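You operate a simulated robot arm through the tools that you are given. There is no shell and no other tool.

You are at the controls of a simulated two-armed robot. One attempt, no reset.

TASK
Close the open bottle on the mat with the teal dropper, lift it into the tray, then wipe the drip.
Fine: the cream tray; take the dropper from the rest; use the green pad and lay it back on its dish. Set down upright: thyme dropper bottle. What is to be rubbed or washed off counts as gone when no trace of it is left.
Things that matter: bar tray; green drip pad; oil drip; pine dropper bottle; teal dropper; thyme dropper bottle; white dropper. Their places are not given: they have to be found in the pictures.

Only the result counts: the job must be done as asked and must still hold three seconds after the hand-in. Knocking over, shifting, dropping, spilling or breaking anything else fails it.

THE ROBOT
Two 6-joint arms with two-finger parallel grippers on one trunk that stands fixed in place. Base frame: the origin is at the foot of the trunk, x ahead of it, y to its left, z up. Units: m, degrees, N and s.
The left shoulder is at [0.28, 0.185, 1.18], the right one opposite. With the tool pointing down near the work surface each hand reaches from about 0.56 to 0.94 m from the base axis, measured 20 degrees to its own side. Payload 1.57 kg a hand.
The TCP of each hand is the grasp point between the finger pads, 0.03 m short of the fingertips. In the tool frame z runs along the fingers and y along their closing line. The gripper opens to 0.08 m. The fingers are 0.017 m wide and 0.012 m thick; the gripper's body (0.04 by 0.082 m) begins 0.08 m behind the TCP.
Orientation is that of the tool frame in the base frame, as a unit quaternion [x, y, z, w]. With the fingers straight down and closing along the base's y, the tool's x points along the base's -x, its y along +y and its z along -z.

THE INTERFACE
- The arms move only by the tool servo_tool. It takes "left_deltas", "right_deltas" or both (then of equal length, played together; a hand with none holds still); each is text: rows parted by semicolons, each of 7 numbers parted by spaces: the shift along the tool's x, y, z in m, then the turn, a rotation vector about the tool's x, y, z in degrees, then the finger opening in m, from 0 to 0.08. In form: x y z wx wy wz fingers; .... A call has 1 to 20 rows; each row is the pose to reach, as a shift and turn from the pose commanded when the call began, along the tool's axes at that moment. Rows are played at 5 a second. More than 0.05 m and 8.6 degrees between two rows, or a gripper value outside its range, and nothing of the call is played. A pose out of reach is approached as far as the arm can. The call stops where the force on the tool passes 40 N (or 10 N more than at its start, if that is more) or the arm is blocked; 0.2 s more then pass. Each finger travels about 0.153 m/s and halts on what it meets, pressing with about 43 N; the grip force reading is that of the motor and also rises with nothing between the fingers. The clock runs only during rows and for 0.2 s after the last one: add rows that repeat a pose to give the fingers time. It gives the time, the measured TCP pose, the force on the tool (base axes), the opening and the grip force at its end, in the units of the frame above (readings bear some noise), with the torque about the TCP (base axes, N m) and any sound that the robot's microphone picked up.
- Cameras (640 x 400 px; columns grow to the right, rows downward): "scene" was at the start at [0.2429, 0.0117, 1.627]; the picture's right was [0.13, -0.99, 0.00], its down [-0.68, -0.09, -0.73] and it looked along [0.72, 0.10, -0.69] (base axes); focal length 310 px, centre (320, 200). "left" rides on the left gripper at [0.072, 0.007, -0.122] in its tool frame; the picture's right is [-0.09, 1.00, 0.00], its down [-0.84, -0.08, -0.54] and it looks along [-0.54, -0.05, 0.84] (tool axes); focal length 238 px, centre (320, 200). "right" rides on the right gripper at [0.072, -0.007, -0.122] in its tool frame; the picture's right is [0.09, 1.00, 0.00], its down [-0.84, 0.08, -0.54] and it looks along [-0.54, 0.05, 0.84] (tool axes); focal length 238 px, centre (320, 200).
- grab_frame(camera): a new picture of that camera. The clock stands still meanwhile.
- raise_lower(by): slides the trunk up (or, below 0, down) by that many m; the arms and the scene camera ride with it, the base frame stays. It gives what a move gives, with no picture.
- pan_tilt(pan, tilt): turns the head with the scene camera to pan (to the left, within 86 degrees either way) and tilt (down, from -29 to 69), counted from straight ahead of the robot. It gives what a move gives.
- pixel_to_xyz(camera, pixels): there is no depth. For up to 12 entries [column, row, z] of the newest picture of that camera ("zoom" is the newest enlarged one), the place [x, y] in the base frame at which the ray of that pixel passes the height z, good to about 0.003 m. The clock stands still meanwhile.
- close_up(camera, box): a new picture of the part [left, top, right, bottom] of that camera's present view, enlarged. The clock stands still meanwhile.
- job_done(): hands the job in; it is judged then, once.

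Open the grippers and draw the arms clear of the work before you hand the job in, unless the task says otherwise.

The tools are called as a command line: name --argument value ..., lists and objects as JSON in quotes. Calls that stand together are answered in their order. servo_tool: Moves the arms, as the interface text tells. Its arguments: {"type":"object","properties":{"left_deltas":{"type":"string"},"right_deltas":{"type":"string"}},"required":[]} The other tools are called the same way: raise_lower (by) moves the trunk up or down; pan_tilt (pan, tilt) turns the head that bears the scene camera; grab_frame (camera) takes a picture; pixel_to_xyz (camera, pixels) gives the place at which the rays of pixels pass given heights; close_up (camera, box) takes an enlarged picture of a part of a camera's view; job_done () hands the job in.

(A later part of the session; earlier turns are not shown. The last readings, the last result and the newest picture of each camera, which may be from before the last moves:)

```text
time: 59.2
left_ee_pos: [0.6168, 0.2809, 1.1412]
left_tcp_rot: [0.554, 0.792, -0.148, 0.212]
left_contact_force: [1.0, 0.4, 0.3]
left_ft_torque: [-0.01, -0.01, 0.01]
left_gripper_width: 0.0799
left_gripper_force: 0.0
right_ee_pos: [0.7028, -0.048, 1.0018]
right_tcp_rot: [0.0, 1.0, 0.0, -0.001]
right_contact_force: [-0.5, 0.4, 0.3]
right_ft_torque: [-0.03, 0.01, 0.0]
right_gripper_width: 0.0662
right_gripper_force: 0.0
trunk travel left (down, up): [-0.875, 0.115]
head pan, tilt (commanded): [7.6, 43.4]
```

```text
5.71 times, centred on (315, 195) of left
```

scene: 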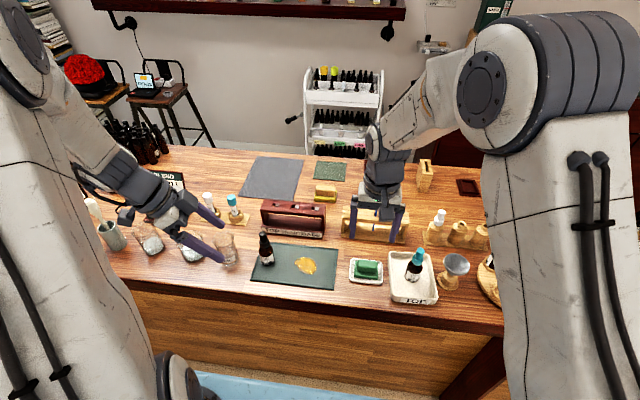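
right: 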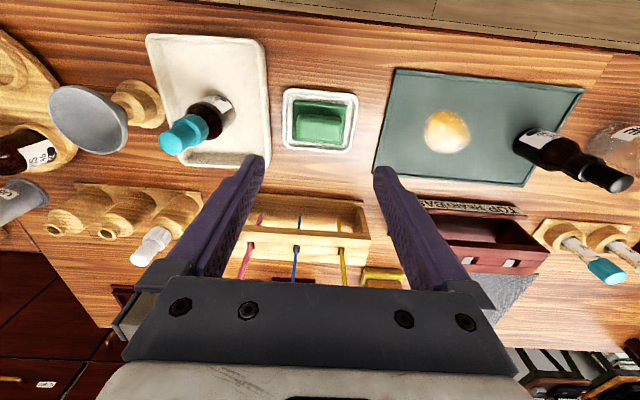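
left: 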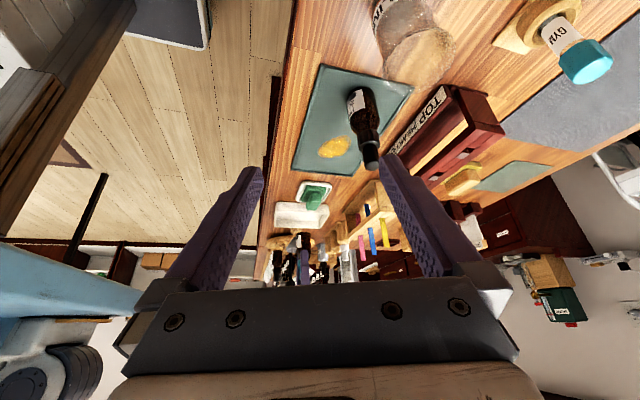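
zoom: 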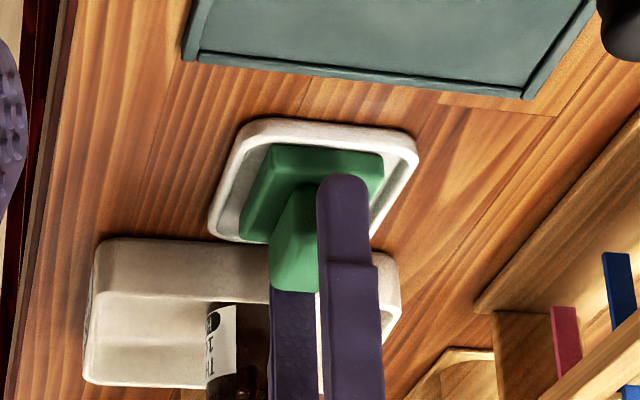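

The handle centre (329) is about 3 mm to the +y side of the finger centre (317.5). I shift +y 3 mm and close on the handle.

servo_tool --right_deltas "0.001 0.003 0 0 0 0 0.066; 0.001 0.003 0 0 0 0 0.06; 0.001 0.003 0 0 0 0 0.054; 0.001 0.003 0 0 0 0 0.048; 0.001 0.003 0 0 0 0 0.04; 0.001 0.003 0 0 0 0 0.035; 0.001 0.003 0 0 0 0 0.035; 0.001 0.003 0 0 0 0 0.035"

close_up --camera "right" --box '[220, 80, 420, 220]'

close_up --camera "scene" --box '[330, 225, 410, 295]'

```text
time: 61.0
left_ee_pos: [0.6178, 0.2802, 1.1412]
left_tcp_rot: [0.554, 0.791, -0.148, 0.212]
left_contact_force: [0.2, 0.4, -0.8]
left_ft_torque: [0.01, 0.0, 0.0]
left_gripper_width: 0.08
left_gripper_force: 0.2
right_ee_pos: [0.6989, -0.0434, 1.0028]
right_tcp_rot: [0.0, 1.0, 0.0, 0.0]
right_contact_force: [0.6, -1.3, 3.6]
right_ft_torque: [-0.04, -0.02, -0.01]
right_gripper_width: 0.0468
right_gripper_force: 42.7
trunk travel left (down, up): [-0.875, 0.115]
head pan, tilt (commanded): [7.6, 43.4]
```

```text
2.86 times, centred on (320, 150) of right
```

zoom: 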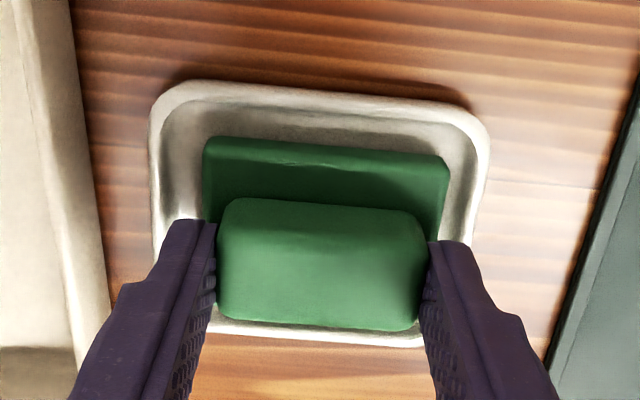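

```text
5.71 times, centred on (370, 260) of scene
```

zoom: 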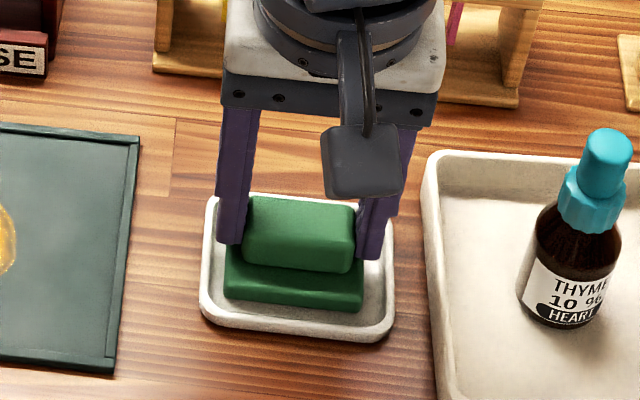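

The pad handle is gripped (0.0468 m, 43 N) at about (0.699,−0.0434,1.0028), which I note for putting it back. I lift it straight up and check that the dish stays put.

servo_tool --right_deltas "0 0 -0.01 0 0 0 0.035; 0 0 -0.03 0 0 0 0.035; 0 0 -0.06 0 0 0 0.035; 0 0 -0.08 0 0 0 0.035; 0 0 -0.08 0 0 0 0.035"

grab_frame --camera "right"

close_up --camera "scene" --box '[236, 215, 412, 300]'

close_up --camera "left" --box '[270, 60, 410, 230]'

```text
time: 62.2
left_ee_pos: [0.6163, 0.2808, 1.1409]
left_tcp_rot: [0.554, 0.791, -0.149, 0.212]
left_contact_force: [0.2, 0.5, 0.5]
left_ft_torque: [0.0, 0.02, 0.03]
left_gripper_width: 0.0804
left_gripper_force: 0.1
right_ee_pos: [0.6997, -0.0426, 1.0825]
right_tcp_rot: [0.0, 1.0, -0.001, 0.0]
right_contact_force: [-0.1, 0.5, -0.4]
right_ft_torque: [-0.02, 0.04, -0.02]
right_gripper_width: 0.0468
right_gripper_force: 42.8
trunk travel left (down, up): [-0.875, 0.115]
head pan, tilt (commanded): [7.6, 43.4]
```

```text
taken
```

right: 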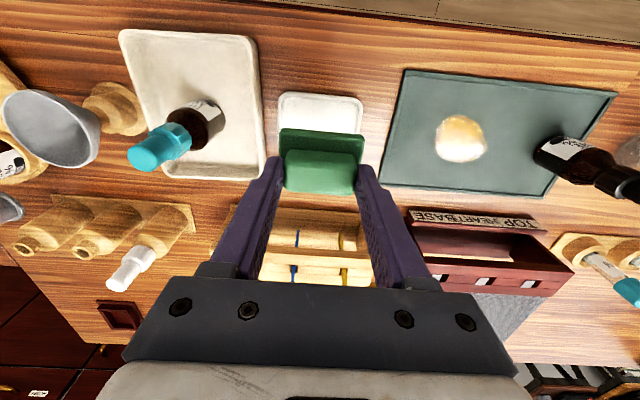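

```text
3.64 times, centred on (324, 258) of scene
```

zoom: 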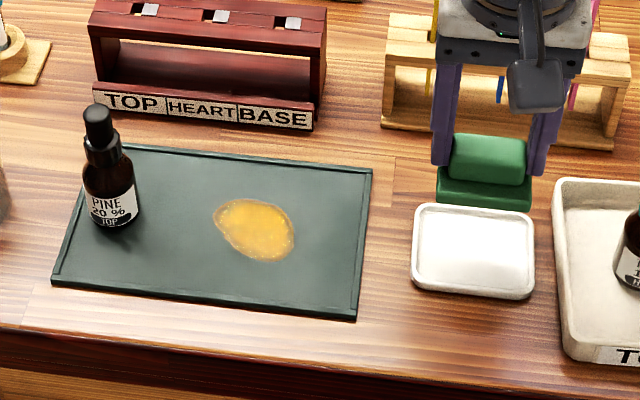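

```text
2.35 times, centred on (340, 145) of left
```

zoom: 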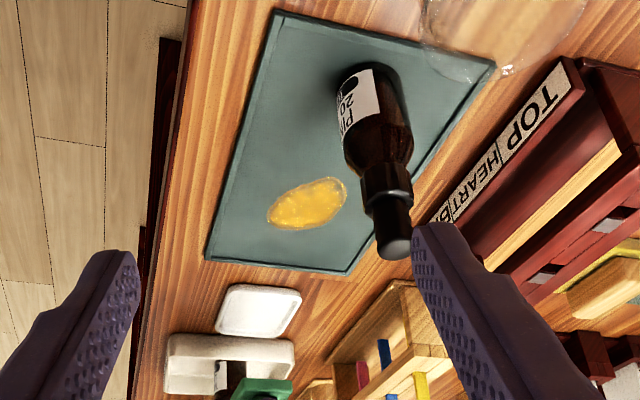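

The pad is up and the dish stayed in place. I get the drip's extents and the pine bottle's position from the scene picture.

grab_frame --camera "scene"

pixel_to_xyz --camera "scene" --pixels '[[294.6, 262, 0.95], [317.1, 268, 0.95], [303, 257.5, 0.95], [311, 275, 0.95], [305.5, 266, 0.95], [267, 265, 0.95], [336, 252, 0.95], [334, 288, 0.95], [250, 281, 0.95]]'

pixel_to_xyz --camera "right" --pixels '[[461, 138, 0.95], [436, 135, 0.95], [488, 142, 0.95], [460, 114, 0.95], [463, 162, 0.95]]'

```text
taken
```

scene: 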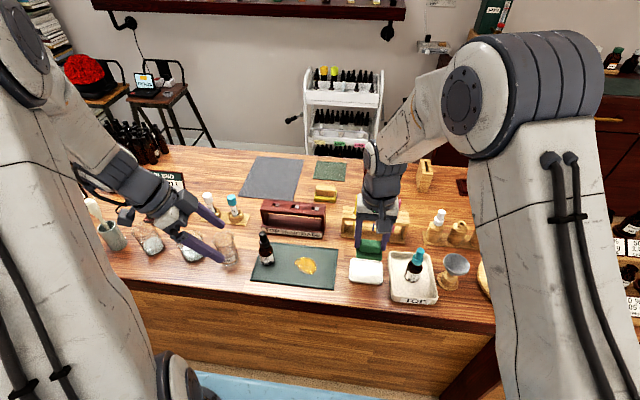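

```text
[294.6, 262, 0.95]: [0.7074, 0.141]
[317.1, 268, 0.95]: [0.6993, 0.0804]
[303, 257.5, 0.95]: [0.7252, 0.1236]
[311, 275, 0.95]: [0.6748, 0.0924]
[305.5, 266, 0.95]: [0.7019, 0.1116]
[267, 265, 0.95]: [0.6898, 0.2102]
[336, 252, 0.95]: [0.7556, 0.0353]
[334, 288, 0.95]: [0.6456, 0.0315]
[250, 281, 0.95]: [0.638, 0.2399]
```

```text
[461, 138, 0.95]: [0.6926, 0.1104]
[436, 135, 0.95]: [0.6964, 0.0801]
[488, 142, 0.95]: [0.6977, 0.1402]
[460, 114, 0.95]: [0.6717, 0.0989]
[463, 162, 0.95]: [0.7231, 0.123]
```

The drip spans about x 0.673–0.725 and y 0.080–0.141, with pine's near edge at y≈0.19. I carry the pad above the drip centre (0.699,0.110) and lower to about 2 cm above the mat.

servo_tool --right_deltas "0 0.0305 0 0 0 0 0.035; 0 0.061 0 0 0 0 0.035; 0 0.0915 0 0 0 0 0.035; 0 0.122 0 0 0 0 0.035; 0 0.1526 0 0 0 0 0.035; 0 0.1526 0.03 0 0 0 0.035; 0 0.1526 0.06 0 0 0 0.035; 0 0.1526 0.06 0 0 0 0.035"

close_up --camera "left" --box '[270, 60, 410, 230]'

close_up --camera "right" --box '[220, 60, 480, 220]'

close_up --camera "scene" --box '[236, 205, 364, 295]'

```text
time: 64.0
left_ee_pos: [0.6176, 0.281, 1.1409]
left_tcp_rot: [0.554, 0.791, -0.148, 0.212]
left_contact_force: [0.5, 0.4, -0.8]
left_ft_torque: [0.03, 0.01, -0.01]
left_gripper_width: 0.0799
left_gripper_force: 0.0
right_ee_pos: [0.6991, 0.1095, 1.0219]
right_tcp_rot: [0.0, 1.0, 0.001, 0.001]
right_contact_force: [0.7, 0.1, -1.1]
right_ft_torque: [-0.01, 0.0, 0.01]
right_gripper_width: 0.0464
right_gripper_force: 42.8
trunk travel left (down, up): [-0.875, 0.115]
head pan, tilt (commanded): [7.6, 43.4]
```

```text
2.35 times, centred on (340, 145) of left
```

zoom: 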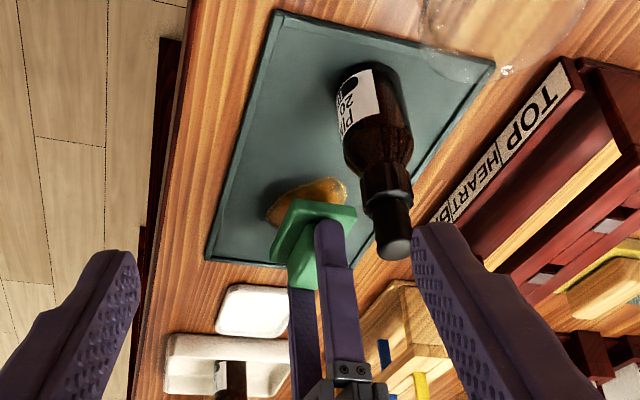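

```text
2.46 times, centred on (350, 140) of right
```

zoom: 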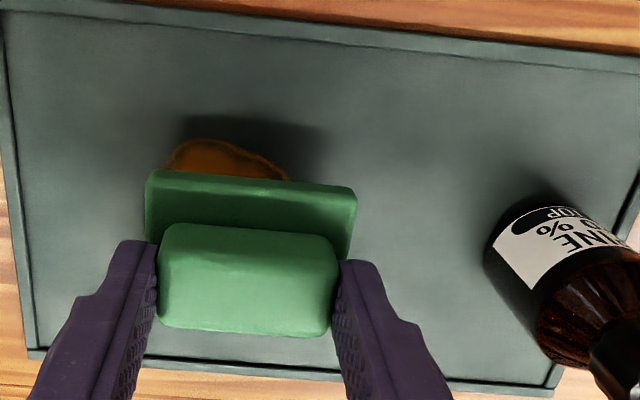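

```text
4.44 times, centred on (300, 250) of scene
```

zoom: 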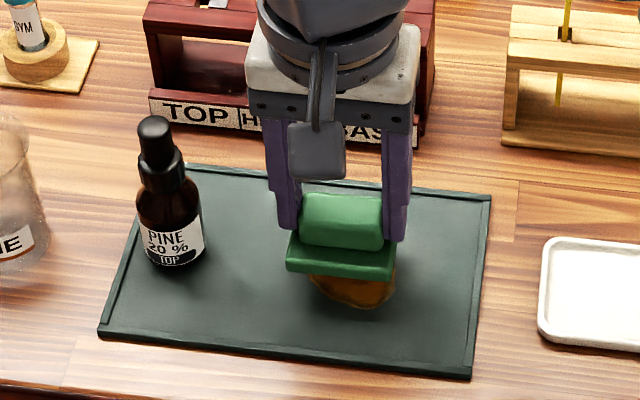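

The pad is over the drip, about 2 cm above it. I lower 14 mm, then feel for contact in 1 mm steps.

servo_tool --right_deltas "0 0 0.007 0 0 0 0.035; 0 0 0.014 0 0 0 0.035; 0 0 0.014 0 0 0 0.035"

close_up --camera "scene" --box '[266, 225, 346, 285]'

```text
time: 64.8
left_ee_pos: [0.6175, 0.2805, 1.1401]
left_tcp_rot: [0.554, 0.791, -0.149, 0.212]
left_contact_force: [-0.2, -1.0, -0.3]
left_ft_torque: [-0.03, 0.0, 0.02]
left_gripper_width: 0.08
left_gripper_force: 0.0
right_ee_pos: [0.6994, 0.109, 1.0098]
right_tcp_rot: [0.0, 1.0, 0.0, 0.0]
right_contact_force: [0.0, -0.1, -0.6]
right_ft_torque: [0.0, 0.0, 0.05]
right_gripper_width: 0.0468
right_gripper_force: 42.9
trunk travel left (down, up): [-0.875, 0.115]
head pan, tilt (commanded): [7.6, 43.4]
```

```text
6.67 times, centred on (306, 255) of scene
```

zoom: 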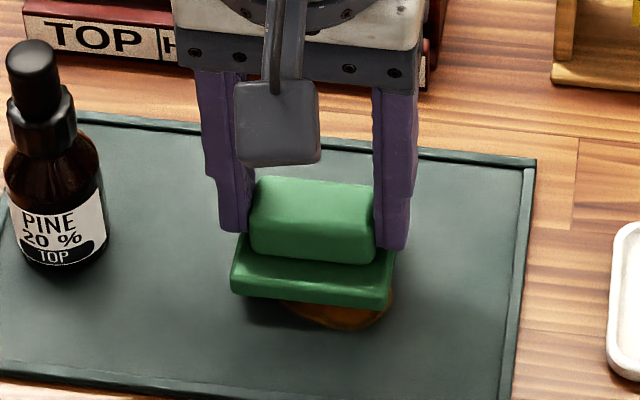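

No contact yet at z=1.0098. I lower 4 mm in 1 mm steps.

servo_tool --right_deltas "0 0 0.001 0 0 0 0.035; 0 0 0.002 0 0 0 0.035; 0 0 0.003 0 0 0 0.035; 0 0 0.004 0 0 0 0.035; 0 0 0.004 0 0 0 0.035"

```text
time: 66.0
left_ee_pos: [0.6175, 0.2805, 1.1394]
left_tcp_rot: [0.554, 0.791, -0.149, 0.212]
left_contact_force: [0.3, 0.6, -0.2]
left_ft_torque: [0.02, -0.03, -0.01]
left_gripper_width: 0.0799
left_gripper_force: 0.0
right_ee_pos: [0.6991, 0.1107, 1.0043]
right_tcp_rot: [0.001, 1.0, 0.001, 0.0]
right_contact_force: [-0.2, 0.1, -0.2]
right_ft_torque: [0.04, 0.03, -0.03]
right_gripper_width: 0.0466
right_gripper_force: 43.2
trunk travel left (down, up): [-0.875, 0.115]
head pan, tilt (commanded): [7.6, 43.4]
```

Still no contact at z=1.0043. I continue down by 3 mm in small steps.

servo_tool --right_deltas "0 0 0.001 0 0 0 0.035; 0 0 0.002 0 0 0 0.035; 0 0 0.003 0 0 0 0.035; 0 0 0.003 0 0 0 0.035"

close_up --camera "scene" --box '[266, 225, 346, 285]'

```text
time: 67.0
left_ee_pos: [0.616, 0.2811, 1.1407]
left_tcp_rot: [0.554, 0.791, -0.148, 0.212]
left_contact_force: [0.1, -0.2, -0.4]
left_ft_torque: [0.0, -0.04, 0.02]
left_gripper_width: 0.0799
left_gripper_force: 0.1
right_ee_pos: [0.7004, 0.1094, 1.0008]
right_tcp_rot: [0.0, 1.0, 0.001, 0.0]
right_contact_force: [0.3, 0.8, 0.2]
right_ft_torque: [0.0, 0.0, 0.01]
right_gripper_width: 0.0466
right_gripper_force: 42.6
trunk travel left (down, up): [-0.875, 0.115]
head pan, tilt (commanded): [7.6, 43.4]
```

```text
6.67 times, centred on (306, 255) of scene
```

zoom: 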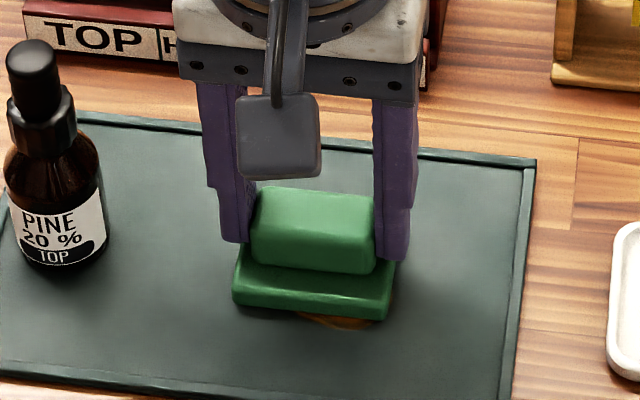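

The slab is very close to the mat now, with no force at z=1.0008. I go down 2 mm more.

servo_tool --right_deltas "0 0 0.0007 0 0 0 0.035; 0 0 0.0014 0 0 0 0.035; 0 0 0.002 0 0 0 0.035; 0 0 0.002 0 0 0 0.035"

```text
time: 68.0
left_ee_pos: [0.6167, 0.2807, 1.1426]
left_tcp_rot: [0.555, 0.791, -0.148, 0.212]
left_contact_force: [0.3, 0.4, -0.2]
left_ft_torque: [0.02, -0.01, 0.0]
left_gripper_width: 0.0801
left_gripper_force: 0.1
right_ee_pos: [0.7002, 0.11, 1.0003]
right_tcp_rot: [-0.001, 1.0, 0.0, 0.0]
right_contact_force: [-5.6, -4.2, 25.3]
right_ft_torque: [-0.25, 0.33, -0.01]
right_gripper_width: 0.0467
right_gripper_force: 43.0
trunk travel left (down, up): [-0.875, 0.115]
head pan, tilt (commanded): [7.6, 43.4]
```

Contact at about z=1.0005 with 25 N, which is more than needed. I ease up 0.9 mm and make a first gentle stroke fore and aft in x.

servo_tool --right_deltas "0 0 -0.0009 0 0 0 0.035; 0.01 0 -0.0009 0 0 0 0.035; 0.02 0 -0.0009 0 0 0 0.035; 0.01 0 -0.0009 0 0 0 0.035; 0 0 -0.0009 0 0 0 0.035; -0.01 0 -0.0009 0 0 0 0.035; -0.02 0 -0.0009 0 0 0 0.035; -0.01 0 -0.0009 0 0 0 0.035; 0 0 -0.0009 0 0 0 0.035; 0 0 -0.0009 0 0 0 0.035"

close_up --camera "scene" --box '[246, 225, 346, 295]'

close_up --camera "left" --box '[270, 60, 410, 230]'

```text
time: 69.1
left_ee_pos: [0.616, 0.2803, 1.1418]
left_tcp_rot: [0.554, 0.791, -0.148, 0.212]
left_contact_force: [-0.2, -0.8, -0.8]
left_ft_torque: [-0.02, -0.06, -0.04]
left_gripper_width: 0.0799
left_gripper_force: 0.1
right_ee_pos: [0.6839, 0.1116, 1.0013]
right_tcp_rot: [-0.001, 1.0, -0.003, -0.008]
right_contact_force: [-10.7, -0.1, 17.0]
right_ft_torque: [0.15, 0.11, 0.04]
right_gripper_width: 0.0465
right_gripper_force: 43.1
trunk travel left (down, up): [-0.875, 0.115]
head pan, tilt (commanded): [7.6, 43.4]
stopped in row 5 (right hand): the force on the tool passed its limit at 46 N (the readings are from after the stop); the commanded pose is now the measured one
```

```text
5.71 times, centred on (296, 260) of scene
```

zoom: 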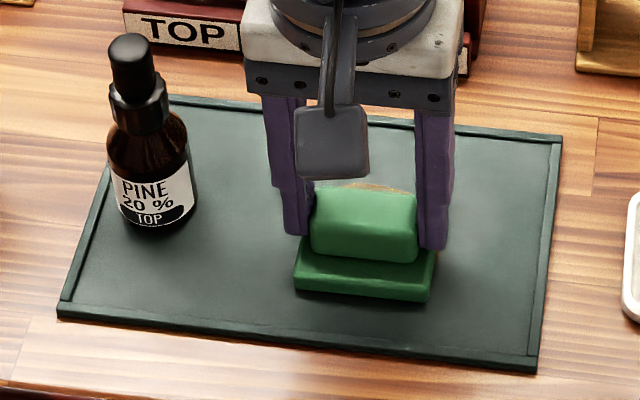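

```text
2.35 times, centred on (340, 145) of left
```

zoom: 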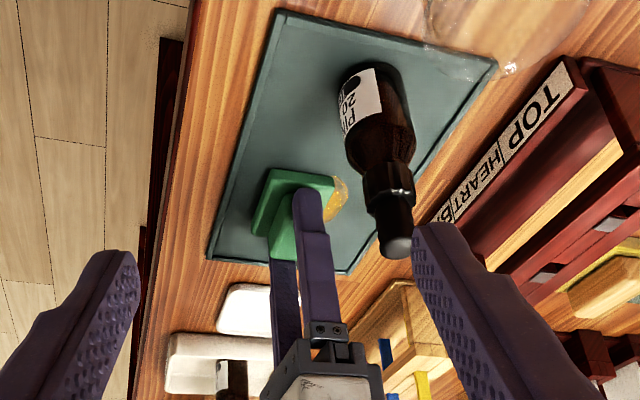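

The force limit tripped mid-stroke: the pad stuck under too much pressure and the hand tilted about 0.9°. The mat corners haven't moved. I lift 3 mm, correct the tilt and look at the drip.

servo_tool --right_deltas "0 0 -0.0015 0 -0.4 0 0.035; 0 0 -0.003 -0.3 -0.9 0 0.035; 0 0 -0.003 -0.3 -0.9 0 0.035"

close_up --camera "scene" --box '[246, 225, 346, 295]'

close_up --camera "left" --box '[300, 90, 400, 180]'

```text
time: 69.9
left_ee_pos: [0.6174, 0.2802, 1.1402]
left_tcp_rot: [0.554, 0.791, -0.148, 0.213]
left_contact_force: [1.0, 0.0, -0.5]
left_ft_torque: [-0.01, -0.01, 0.0]
left_gripper_width: 0.0801
left_gripper_force: 0.0
right_ee_pos: [0.6876, 0.1088, 1.0011]
right_tcp_rot: [-0.002, 1.0, 0.001, 0.0]
right_contact_force: [0.5, 0.5, -0.3]
right_ft_torque: [0.0, 0.01, 0.01]
right_gripper_width: 0.0467
right_gripper_force: 42.9
trunk travel left (down, up): [-0.875, 0.115]
head pan, tilt (commanded): [7.6, 43.4]
```

```text
5.71 times, centred on (296, 260) of scene
```

zoom: 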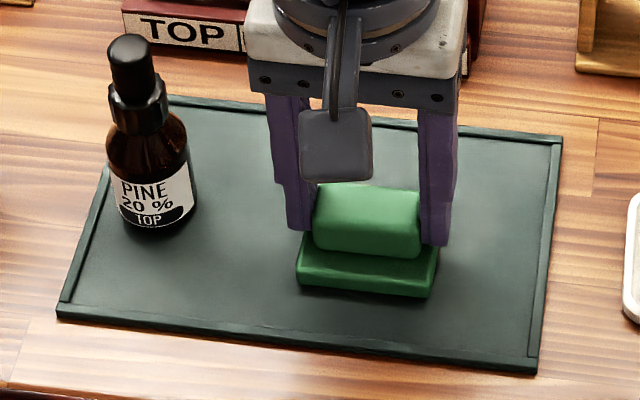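

```text
4.44 times, centred on (350, 135) of left
```

zoom: 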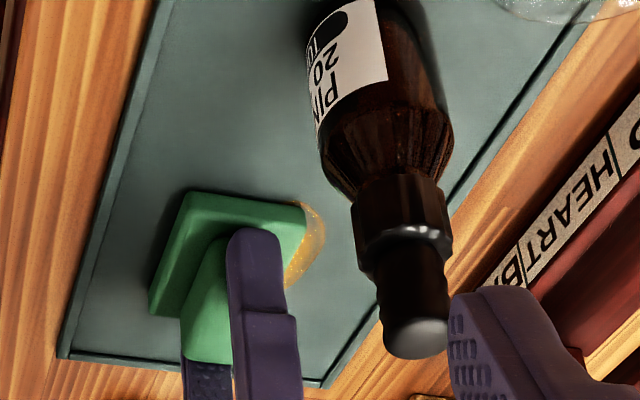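

The area behind the pad still shows drip at left-zoom (310,240), and the force is zero now. I step down about 1 mm to find light contact.

servo_tool --right_deltas "0 0 0.0005 0 0 0 0.035; 0 0 0.001 0 0 0 0.035; 0 0 0.001 0 0 0 0.035"

```text
time: 70.7
left_ee_pos: [0.6165, 0.2806, 1.1394]
left_tcp_rot: [0.554, 0.791, -0.149, 0.212]
left_contact_force: [0.4, 0.2, 0.0]
left_ft_torque: [0.0, 0.02, -0.01]
left_gripper_width: 0.08
left_gripper_force: 0.0
right_ee_pos: [0.6858, 0.1105, 1.0009]
right_tcp_rot: [-0.001, 1.0, 0.001, 0.001]
right_contact_force: [1.6, 0.3, -0.7]
right_ft_torque: [-0.03, 0.0, 0.0]
right_gripper_width: 0.0468
right_gripper_force: 42.9
trunk travel left (down, up): [-0.875, 0.115]
head pan, tilt (commanded): [7.6, 43.4]
```

servo_tool --right_deltas "0 0 0.0005 0 0 0 0.035; 0 0 0.0008 0 0 0 0.035; 0 0 0.0008 0 0 0 0.035"

```text
time: 71.5
left_ee_pos: [0.6183, 0.2801, 1.1409]
left_tcp_rot: [0.554, 0.791, -0.148, 0.212]
left_contact_force: [-0.5, -0.7, 0.0]
left_ft_torque: [0.01, 0.0, 0.0]
left_gripper_width: 0.0802
left_gripper_force: 0.1
right_ee_pos: [0.687, 0.1095, 1.001]
right_tcp_rot: [-0.001, 1.0, 0.0, 0.001]
right_contact_force: [1.4, -2.4, 5.0]
right_ft_torque: [-0.16, -0.04, 0.02]
right_gripper_width: 0.0469
right_gripper_force: 43.2
trunk travel left (down, up): [-0.875, 0.115]
head pan, tilt (commanded): [7.6, 43.4]
```

Light contact now at 5 N. I stroke the pad slowly toward +x over the rest of the drip and back.

servo_tool --right_deltas "-0.006 0 0 0 0 0 0.035; -0.012 0 0 0 0 0 0.035; -0.018 0 0 0 0 0 0.035; -0.024 0 0 0 0 0 0.035; -0.03 0 0 0 0 0 0.035; -0.036 0 0 0 0 0 0.035; -0.03 0 0 0 0 0 0.035; -0.024 0 0 0 0 0 0.035; -0.018 0 0 0 0 0 0.035; -0.012 0 0 0 0 0 0.035; -0.006 0 0 0 0 0 0.035; 0 0 0 0 0 0 0.035; 0 0 0 0 0 0 0.035"

close_up --camera "left" --box '[300, 90, 400, 180]'

close_up --camera "scene" --box '[246, 225, 346, 295]'

```text
time: 74.3
left_ee_pos: [0.617, 0.2813, 1.1408]
left_tcp_rot: [0.554, 0.791, -0.148, 0.212]
left_contact_force: [0.2, 1.1, 0.6]
left_ft_torque: [0.04, 0.01, -0.02]
left_gripper_width: 0.0802
left_gripper_force: 0.0
right_ee_pos: [0.6883, 0.1099, 1.0015]
right_tcp_rot: [-0.002, 1.0, 0.001, 0.002]
right_contact_force: [10.3, -0.4, 14.6]
right_ft_torque: [0.0, -0.42, -0.02]
right_gripper_width: 0.0467
right_gripper_force: 42.7
trunk travel left (down, up): [-0.875, 0.115]
head pan, tilt (commanded): [7.6, 43.4]
```

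```text
4.44 times, centred on (350, 135) of left
```

zoom: 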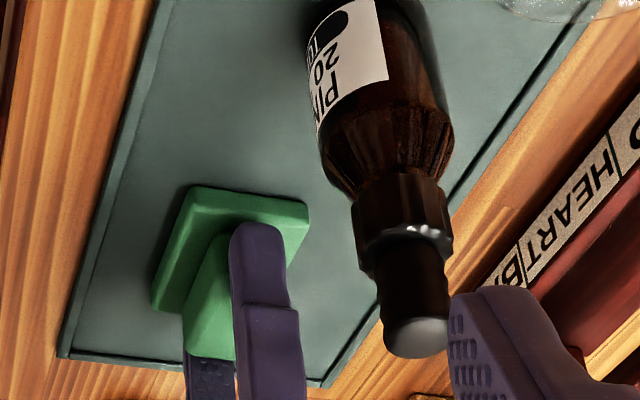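

```text
5.71 times, centred on (296, 260) of scene
```

zoom: 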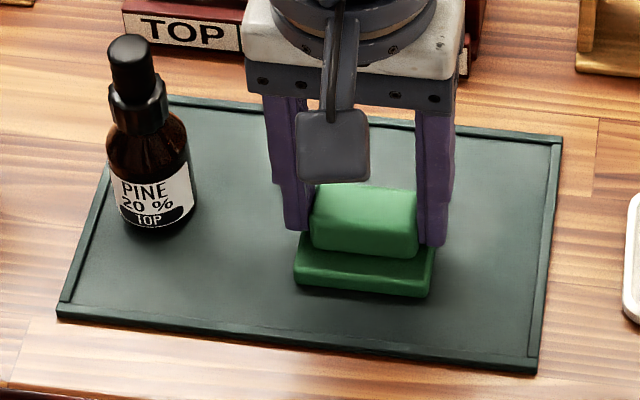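

The visible drip is gone where the pad has passed. To clear the sides I repeat the strokes with y offsets of +13 mm and −14 mm, keeping well away from pine.

servo_tool --right_deltas "0 0.006 -0.0003 0 0 0 0.035; 0 0.013 -0.0003 0 0 0 0.035; -0.009 0.013 -0.0003 0 0 0 0.035; -0.018 0.013 -0.0003 0 0 0 0.035; -0.027 0.013 -0.0003 0 0 0 0.035; -0.036 0.013 -0.0003 0 0 0 0.035; -0.024 0.013 -0.0003 0 0 0 0.035; -0.012 0.013 -0.0003 0 0 0 0.035; 0 0.013 -0.0003 0 0 0 0.035; 0.01 0.013 -0.0003 0 0 0 0.035; 0.01 0.004 -0.0003 0 0 0 0.035; 0.01 -0.005 -0.0003 0 0 0 0.035; 0.01 -0.014 -0.0003 0 0 0 0.035; 0 -0.014 -0.0003 0 0 0 0.035; -0.012 -0.014 -0.0003 0 0 0 0.035; -0.024 -0.014 -0.0003 0 0 0 0.035; -0.036 -0.014 -0.0003 0 0 0 0.035; -0.024 -0.014 -0.0003 0 0 0 0.035; -0.012 -0.014 -0.0003 0 0 0 0.035; 0 -0.014 -0.0003 0 0 0 0.035"

close_up --camera "left" --box '[280, 60, 400, 190]'

close_up --camera "scene" --box '[246, 225, 346, 295]'

```text
time: 75.0
left_ee_pos: [0.6149, 0.2812, 1.1414]
left_tcp_rot: [0.553, 0.791, -0.149, 0.213]
left_contact_force: [-0.5, -0.2, 0.8]
left_ft_torque: [0.01, -0.03, -0.01]
left_gripper_width: 0.0799
left_gripper_force: 0.1
right_ee_pos: [0.6853, 0.1206, 1.0017]
right_tcp_rot: [-0.002, 1.0, -0.004, -0.004]
right_contact_force: [-3.7, -9.6, 16.0]
right_ft_torque: [-0.01, -0.07, -0.05]
right_gripper_width: 0.0466
right_gripper_force: 43.3
trunk travel left (down, up): [-0.875, 0.115]
head pan, tilt (commanded): [7.6, 43.4]
stopped in row 3 (right hand): the force on the tool passed its limit at 44 N (the readings are from after the stop); the commanded pose is now the measured one
```

```text
3.08 times, centred on (340, 125) of left
```

zoom: 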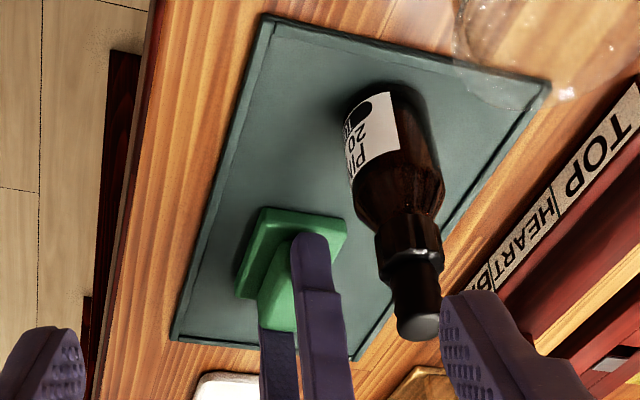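

```text
5.71 times, centred on (296, 260) of scene
```

zoom: 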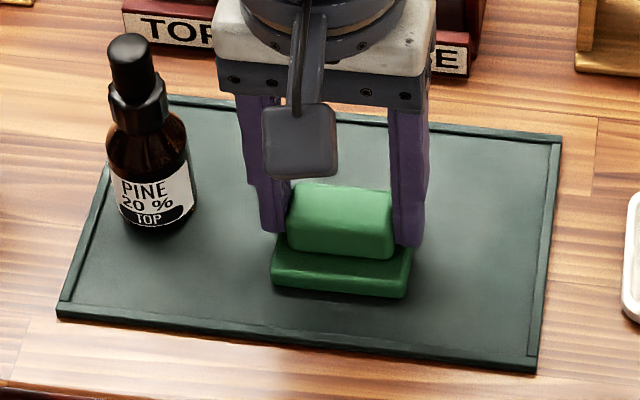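

It tripped again: the pad tilts and digs in when direction changes under load. I ease up 0.8 mm, correct the 0.5° tilt, and recheck the contact force.

servo_tool --right_deltas "0 0 -0.0008 -0.45 -0.45 0.2 0.035; 0 0 -0.0008 -0.45 -0.45 0.2 0.035; 0 0 -0.0008 -0.45 -0.45 0.2 0.035"

```text
time: 75.8
left_ee_pos: [0.6174, 0.2812, 1.1403]
left_tcp_rot: [0.555, 0.791, -0.149, 0.211]
left_contact_force: [0.7, 1.1, 0.5]
left_ft_torque: [-0.01, -0.01, 0.03]
left_gripper_width: 0.0803
left_gripper_force: 0.0
right_ee_pos: [0.6859, 0.1206, 1.0016]
right_tcp_rot: [-0.001, 1.0, 0.0, 0.0]
right_contact_force: [-3.8, -11.2, 17.3]
right_ft_torque: [-0.46, 0.16, -0.03]
right_gripper_width: 0.0466
right_gripper_force: 43.0
trunk travel left (down, up): [-0.875, 0.115]
head pan, tilt (commanded): [7.6, 43.4]
```

Still 17 N with 11 N of stuck side load. I raise another 0.8 mm.

servo_tool --right_deltas "0 0 -0.0004 0 0 0 0.035; 0 0 -0.0008 0 0 0 0.035; 0 0 -0.0008 0 0 0 0.035"

```text
time: 76.6
left_ee_pos: [0.6168, 0.2806, 1.1414]
left_tcp_rot: [0.553, 0.792, -0.149, 0.212]
left_contact_force: [0.3, 0.7, -0.3]
left_ft_torque: [-0.01, -0.02, -0.02]
left_gripper_width: 0.0799
left_gripper_force: 0.2
right_ee_pos: [0.6862, 0.1217, 1.001]
right_tcp_rot: [0.0, 1.0, 0.001, 0.0]
right_contact_force: [1.2, -4.9, 7.3]
right_ft_torque: [-0.17, -0.04, 0.01]
right_gripper_width: 0.0466
right_gripper_force: 42.5
trunk travel left (down, up): [-0.875, 0.115]
head pan, tilt (commanded): [7.6, 43.4]
```

Now 7 N at (0.686,0.122). I ease 0.2 mm more and stroke slowly in x only at this y.

servo_tool --right_deltas "0 0 -0.0002 0 0 0 0.035; -0.006 0 -0.0002 0 0 0 0.035; -0.012 0 -0.0002 0 0 0 0.035; -0.018 0 -0.0002 0 0 0 0.035; -0.024 0 -0.0002 0 0 0 0.035; -0.03 0 -0.0002 0 0 0 0.035; -0.036 0 -0.0002 0 0 0 0.035; -0.036 0 -0.0002 0 0 0 0.035"

close_up --camera "scene" --box '[246, 225, 346, 295]'

close_up --camera "right" --box '[200, 20, 440, 200]'

```text
time: 78.4
left_ee_pos: [0.6173, 0.2816, 1.1413]
left_tcp_rot: [0.553, 0.792, -0.148, 0.212]
left_contact_force: [0.3, -0.2, -0.8]
left_ft_torque: [0.02, 0.01, -0.01]
left_gripper_width: 0.0801
left_gripper_force: 0.0
right_ee_pos: [0.7223, 0.1218, 1.0013]
right_tcp_rot: [0.0, 1.0, 0.0, -0.001]
right_contact_force: [0.1, -0.2, 0.1]
right_ft_torque: [0.02, -0.03, -0.02]
right_gripper_width: 0.0469
right_gripper_force: 43.7
trunk travel left (down, up): [-0.875, 0.115]
head pan, tilt (commanded): [7.6, 43.4]
```

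```text
5.71 times, centred on (296, 260) of scene
```

zoom: 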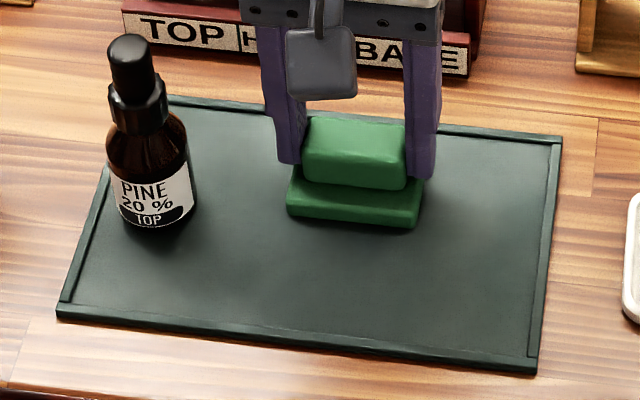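

```text
2.22 times, centred on (320, 110) of right
```

zoom: 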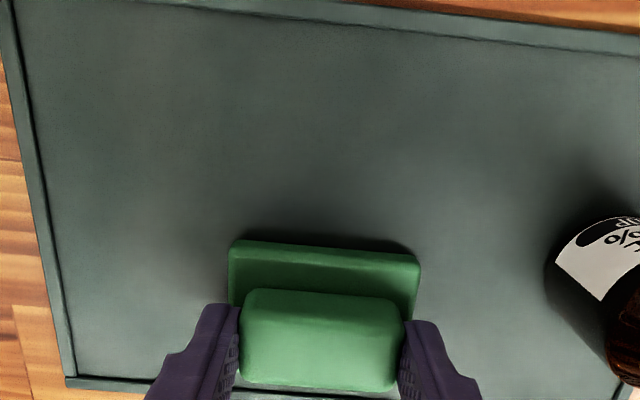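

No trace is visible around the pad. I lift it 4 cm and move it toward −y to inspect the whole area.

servo_tool --right_deltas "0 0 -0.02 0 0 0 0.035; 0 0 -0.05 0 0 0 0.035; 0.01 -0.04 -0.07 0 0 0 0.035; 0.02 -0.08 -0.07 0 0 0 0.035; 0.022 -0.12 -0.07 0 0 0 0.035; 0.022 -0.12 -0.07 0 0 0 0.035"

close_up --camera "scene" --box '[270, 235, 346, 295]'

close_up --camera "left" --box '[280, 60, 400, 190]'

close_up --camera "right" --box '[340, 40, 540, 180]'

```text
time: 79.8
left_ee_pos: [0.6171, 0.2811, 1.1405]
left_tcp_rot: [0.553, 0.792, -0.149, 0.212]
left_contact_force: [-0.5, -0.1, 0.3]
left_ft_torque: [0.04, 0.0, 0.03]
left_gripper_width: 0.08
left_gripper_force: 0.0
right_ee_pos: [0.7025, -0.0004, 1.0709]
right_tcp_rot: [0.0, 1.0, 0.0, -0.001]
right_contact_force: [-0.2, 0.8, -0.8]
right_ft_torque: [0.04, 0.03, 0.02]
right_gripper_width: 0.0467
right_gripper_force: 43.2
trunk travel left (down, up): [-0.875, 0.115]
head pan, tilt (commanded): [7.6, 43.4]
```

```text
6.67 times, centred on (308, 265) of scene
```

zoom: 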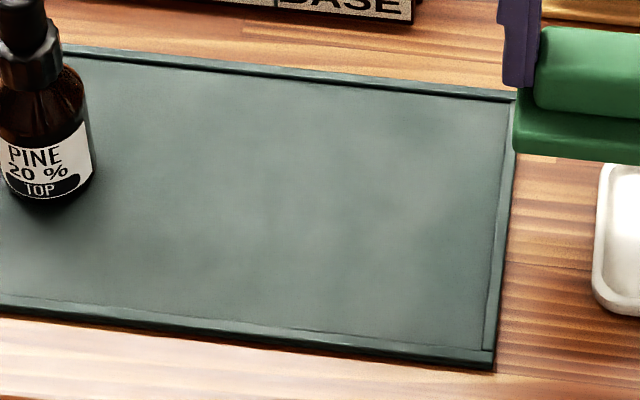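

```text
3.08 times, centred on (340, 125) of left
```

zoom: 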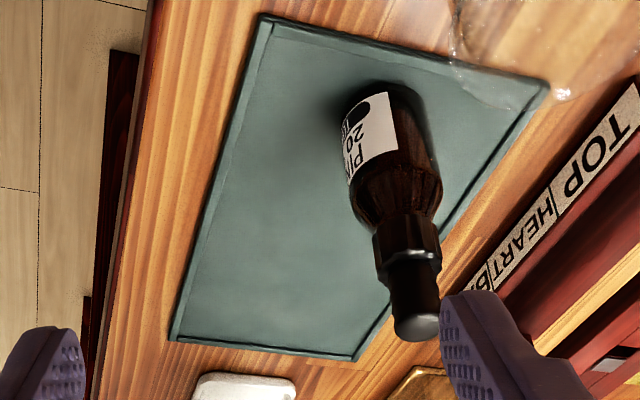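

```text
2.86 times, centred on (440, 110) of right
```

zoom: 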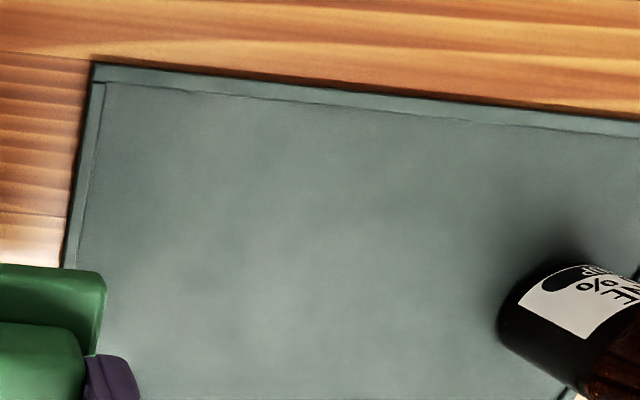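

The mat looks clean in all three views. I zoom in tighter on the former drip area to rule out faint traces.

close_up --camera "scene" --box '[288, 250, 328, 280]'

close_up --camera "left" --box '[310, 110, 370, 165]'

close_up --camera "right" --box '[370, 70, 470, 170]'

```text
13.33 times, centred on (308, 265) of scene
```

zoom: 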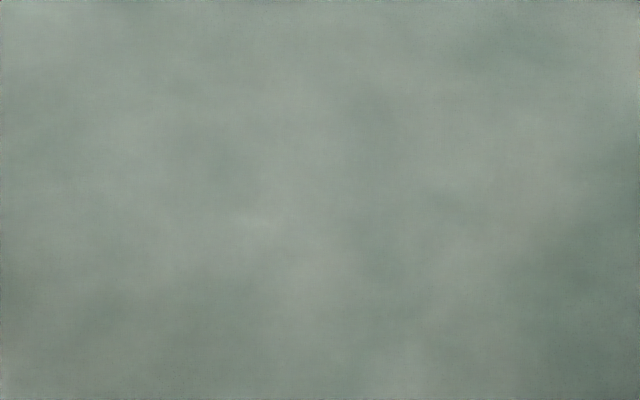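

```text
7.27 times, centred on (340, 138) of left
```

zoom: 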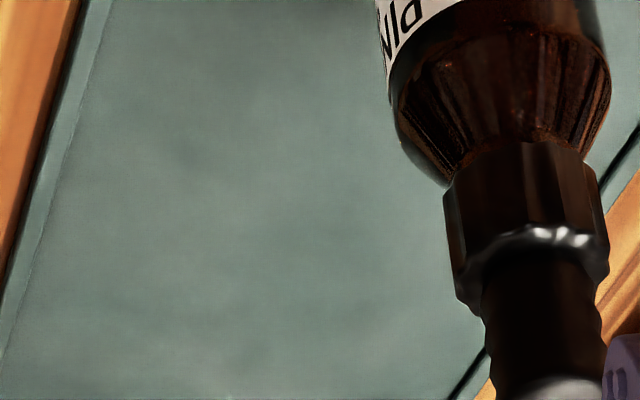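

```text
4.00 times, centred on (420, 120) of right
```

zoom: 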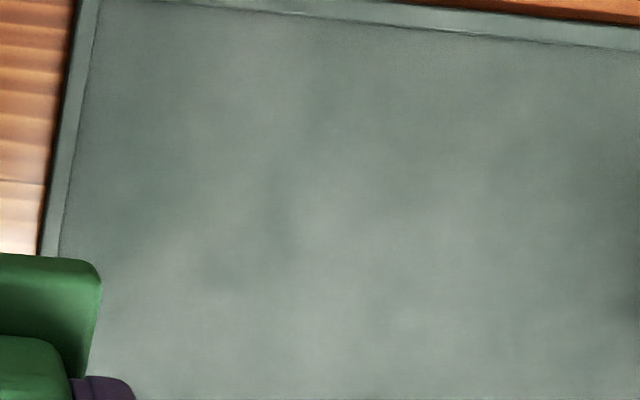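

The picture shows only mottled texture, but I compare it with an untouched part of the mat to be sure there is no faint film.

close_up --camera "scene" --box '[276, 244, 340, 284]'

close_up --camera "scene" --box '[262, 268, 302, 286]'

```text
10.00 times, centred on (308, 264) of scene
```

zoom: 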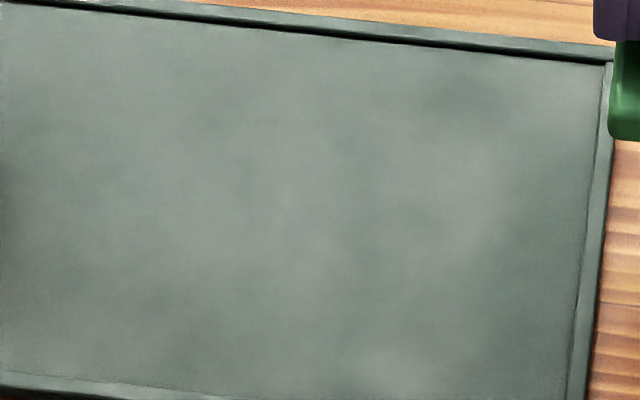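

```text
16.00 times, centred on (282, 277) of scene
```

zoom: 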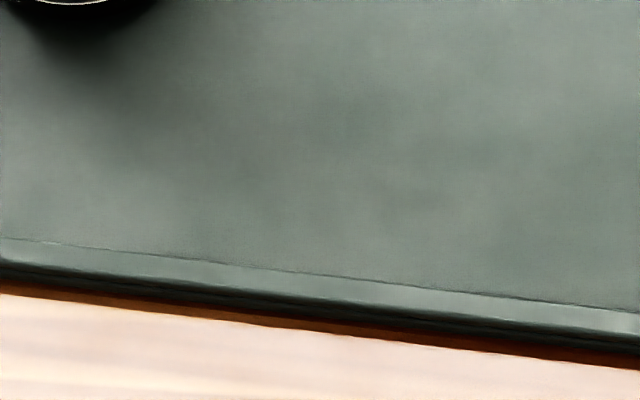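

The texture matches the untouched mat, so the drip is gone. I carry the pad back above its dish at about (0.6995,−0.0434).

servo_tool --right_deltas "0.003 -0.02 0 0 0 0 0.035; 0.003 -0.0432 0 0 0 0 0.035; 0.003 -0.0432 0.02 0 0 0 0.035; 0.003 -0.0432 0.035 0 0 0 0.035; 0.003 -0.0432 0.035 0 0 0 0.035"

close_up --camera "right" --box '[220, 60, 420, 220]'

close_up --camera "scene" --box '[330, 225, 410, 295]'

close_up --camera "left" --box '[270, 150, 350, 230]'

```text
time: 81.0
left_ee_pos: [0.6177, 0.2811, 1.1421]
left_tcp_rot: [0.553, 0.792, -0.148, 0.213]
left_contact_force: [0.9, 0.1, 0.0]
left_ft_torque: [0.0, 0.03, 0.01]
left_gripper_width: 0.08
left_gripper_force: 0.0
right_ee_pos: [0.6967, -0.0429, 1.0359]
right_tcp_rot: [0.0, 1.0, 0.0, 0.001]
right_contact_force: [-0.4, 1.0, -0.4]
right_ft_torque: [-0.01, -0.04, -0.05]
right_gripper_width: 0.047
right_gripper_force: 43.3
trunk travel left (down, up): [-0.875, 0.115]
head pan, tilt (commanded): [7.6, 43.4]
```

```text
2.50 times, centred on (320, 140) of right
```

zoom: 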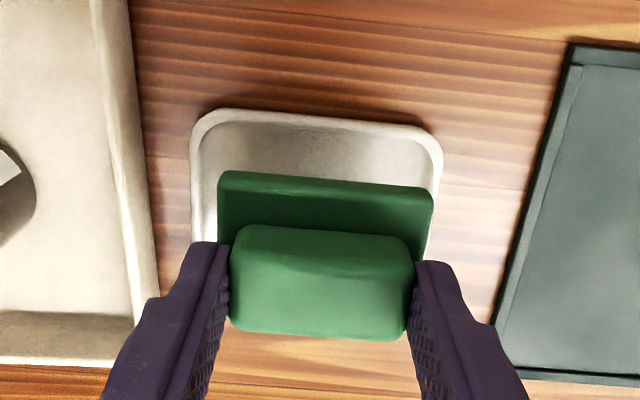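

```text
5.71 times, centred on (370, 260) of scene
```

zoom: 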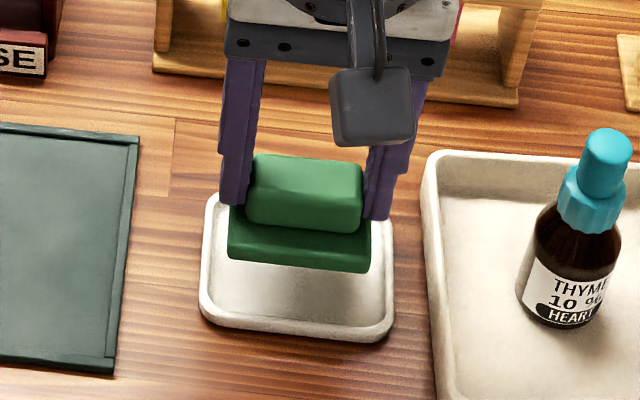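

```text
5.00 times, centred on (310, 190) of left
```

zoom: 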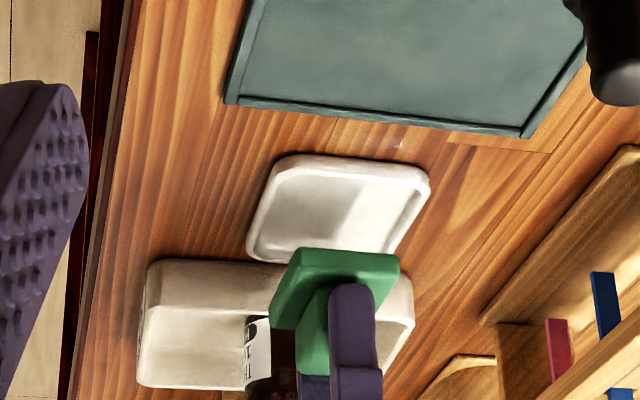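

The pad is above the dish but about 2.5 mm toward +y of its centre. I correct that and lower to a few mm above the dish floor.

servo_tool --right_deltas "-0.0015 -0.0025 0 0 0 0 0.035; -0.0015 -0.0025 0.012 0 0 0 0.035; -0.0015 -0.0025 0.022 0 0 0 0.035; -0.0015 -0.0025 0.028 0 0 0 0.035; -0.0015 -0.0025 0.028 0 0 0 0.035"

close_up --camera "right" --box '[220, 60, 420, 220]'

close_up --camera "scene" --box '[330, 235, 410, 295]'

close_up --camera "left" --box '[280, 160, 350, 220]'

```text
time: 82.2
left_ee_pos: [0.6162, 0.2817, 1.1409]
left_tcp_rot: [0.554, 0.791, -0.149, 0.212]
left_contact_force: [0.3, 0.2, -0.6]
left_ft_torque: [-0.01, -0.01, -0.05]
left_gripper_width: 0.08
left_gripper_force: 0.1
right_ee_pos: [0.6983, -0.044, 1.0082]
right_tcp_rot: [0.0, 1.0, -0.001, -0.001]
right_contact_force: [0.5, -1.0, -1.0]
right_ft_torque: [-0.01, -0.01, 0.0]
right_gripper_width: 0.0468
right_gripper_force: 43.2
trunk travel left (down, up): [-0.875, 0.115]
head pan, tilt (commanded): [7.6, 43.4]
```

```text
2.50 times, centred on (320, 140) of right
```

zoom: 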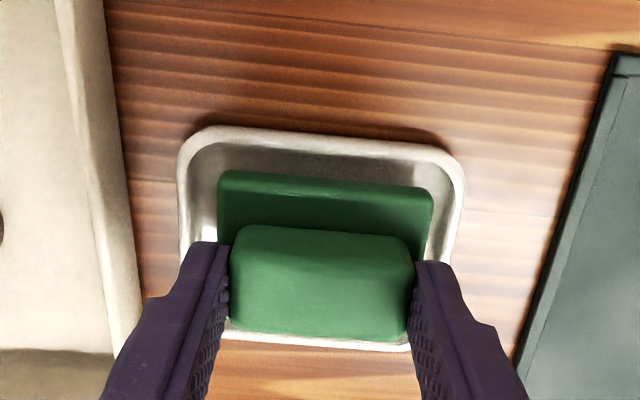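

```text
6.67 times, centred on (370, 265) of scene
```

zoom: 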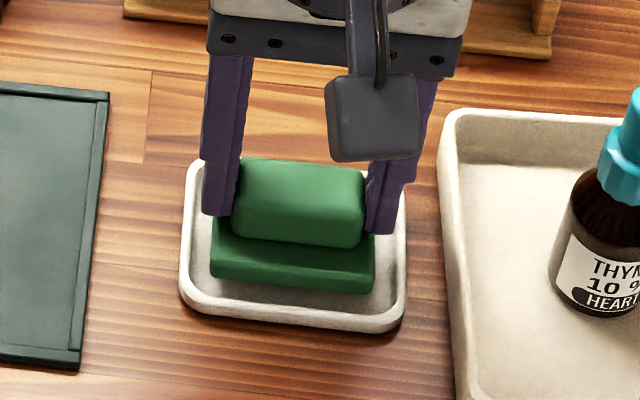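

```text
6.67 times, centred on (315, 190) of left
```

zoom: 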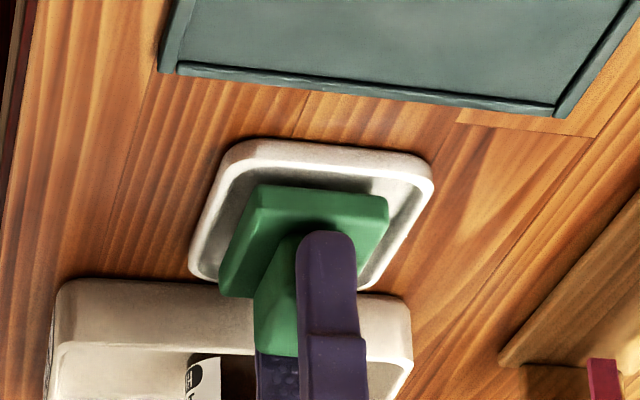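

The pad is well inside the dish outline, a few mm above its floor. I lower slowly in small steps.

servo_tool --right_deltas "0 0 0.001 0 0 0 0.035; 0 0 0.002 0 0 0 0.035; 0 0 0.003 0 0 0 0.035; 0 0 0.0035 0 0 0 0.035; 0 0 0.0035 0 0 0 0.035"

```text
time: 83.4
left_ee_pos: [0.6168, 0.2825, 1.1421]
left_tcp_rot: [0.554, 0.792, -0.148, 0.212]
left_contact_force: [1.1, -0.6, -0.4]
left_ft_torque: [-0.01, -0.02, -0.01]
left_gripper_width: 0.0802
left_gripper_force: 0.0
right_ee_pos: [0.6988, -0.045, 1.0035]
right_tcp_rot: [0.0, 1.0, 0.0, 0.0]
right_contact_force: [-0.7, 0.1, -0.3]
right_ft_torque: [0.03, -0.03, 0.02]
right_gripper_width: 0.0467
right_gripper_force: 43.0
trunk travel left (down, up): [-0.875, 0.115]
head pan, tilt (commanded): [7.6, 43.4]
```

No contact yet at z=1.0035, so I lower 1 mm more in small steps.

servo_tool --right_deltas "0 0 0.0005 0 0 0 0.035; 0 0 0.001 0 0 0 0.035; 0 0 0.001 0 0 0 0.035"

close_up --camera "scene" --box '[330, 235, 410, 295]'

```text
time: 84.2
left_ee_pos: [0.6167, 0.2811, 1.1398]
left_tcp_rot: [0.554, 0.792, -0.148, 0.212]
left_contact_force: [0.6, 0.6, 0.4]
left_ft_torque: [0.02, 0.0, 0.0]
left_gripper_width: 0.0799
left_gripper_force: 0.1
right_ee_pos: [0.6983, -0.0445, 1.0033]
right_tcp_rot: [0.0, 1.0, 0.001, 0.001]
right_contact_force: [-1.0, 0.1, -0.5]
right_ft_torque: [-0.01, 0.0, -0.02]
right_gripper_width: 0.0466
right_gripper_force: 42.3
trunk travel left (down, up): [-0.875, 0.115]
head pan, tilt (commanded): [7.6, 43.4]
```

```text
6.67 times, centred on (370, 265) of scene
```

zoom: 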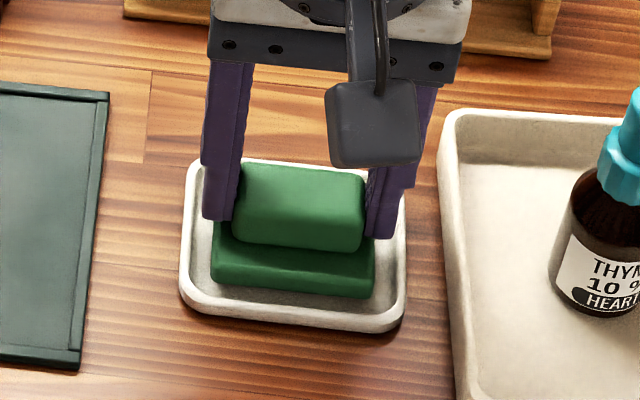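

Still no force; the slab bottom looks about a millimetre above the dish floor. I lower another 1 mm.

servo_tool --right_deltas "0 0 0.0005 0 0 0 0.035; 0 0 0.001 0 0 0 0.035; 0 0 0.001 0 0 0 0.035"

```text
time: 85.0
left_ee_pos: [0.6165, 0.2821, 1.141]
left_tcp_rot: [0.553, 0.792, -0.149, 0.212]
left_contact_force: [0.7, -0.8, -0.2]
left_ft_torque: [0.0, -0.02, -0.04]
left_gripper_width: 0.0801
left_gripper_force: 0.1
right_ee_pos: [0.6985, -0.0454, 1.0025]
right_tcp_rot: [0.0, 1.0, 0.001, 0.001]
right_contact_force: [0.3, 0.5, -0.4]
right_ft_torque: [0.0, -0.03, 0.03]
right_gripper_width: 0.0466
right_gripper_force: 43.3
trunk travel left (down, up): [-0.875, 0.115]
head pan, tilt (commanded): [7.6, 43.4]
```

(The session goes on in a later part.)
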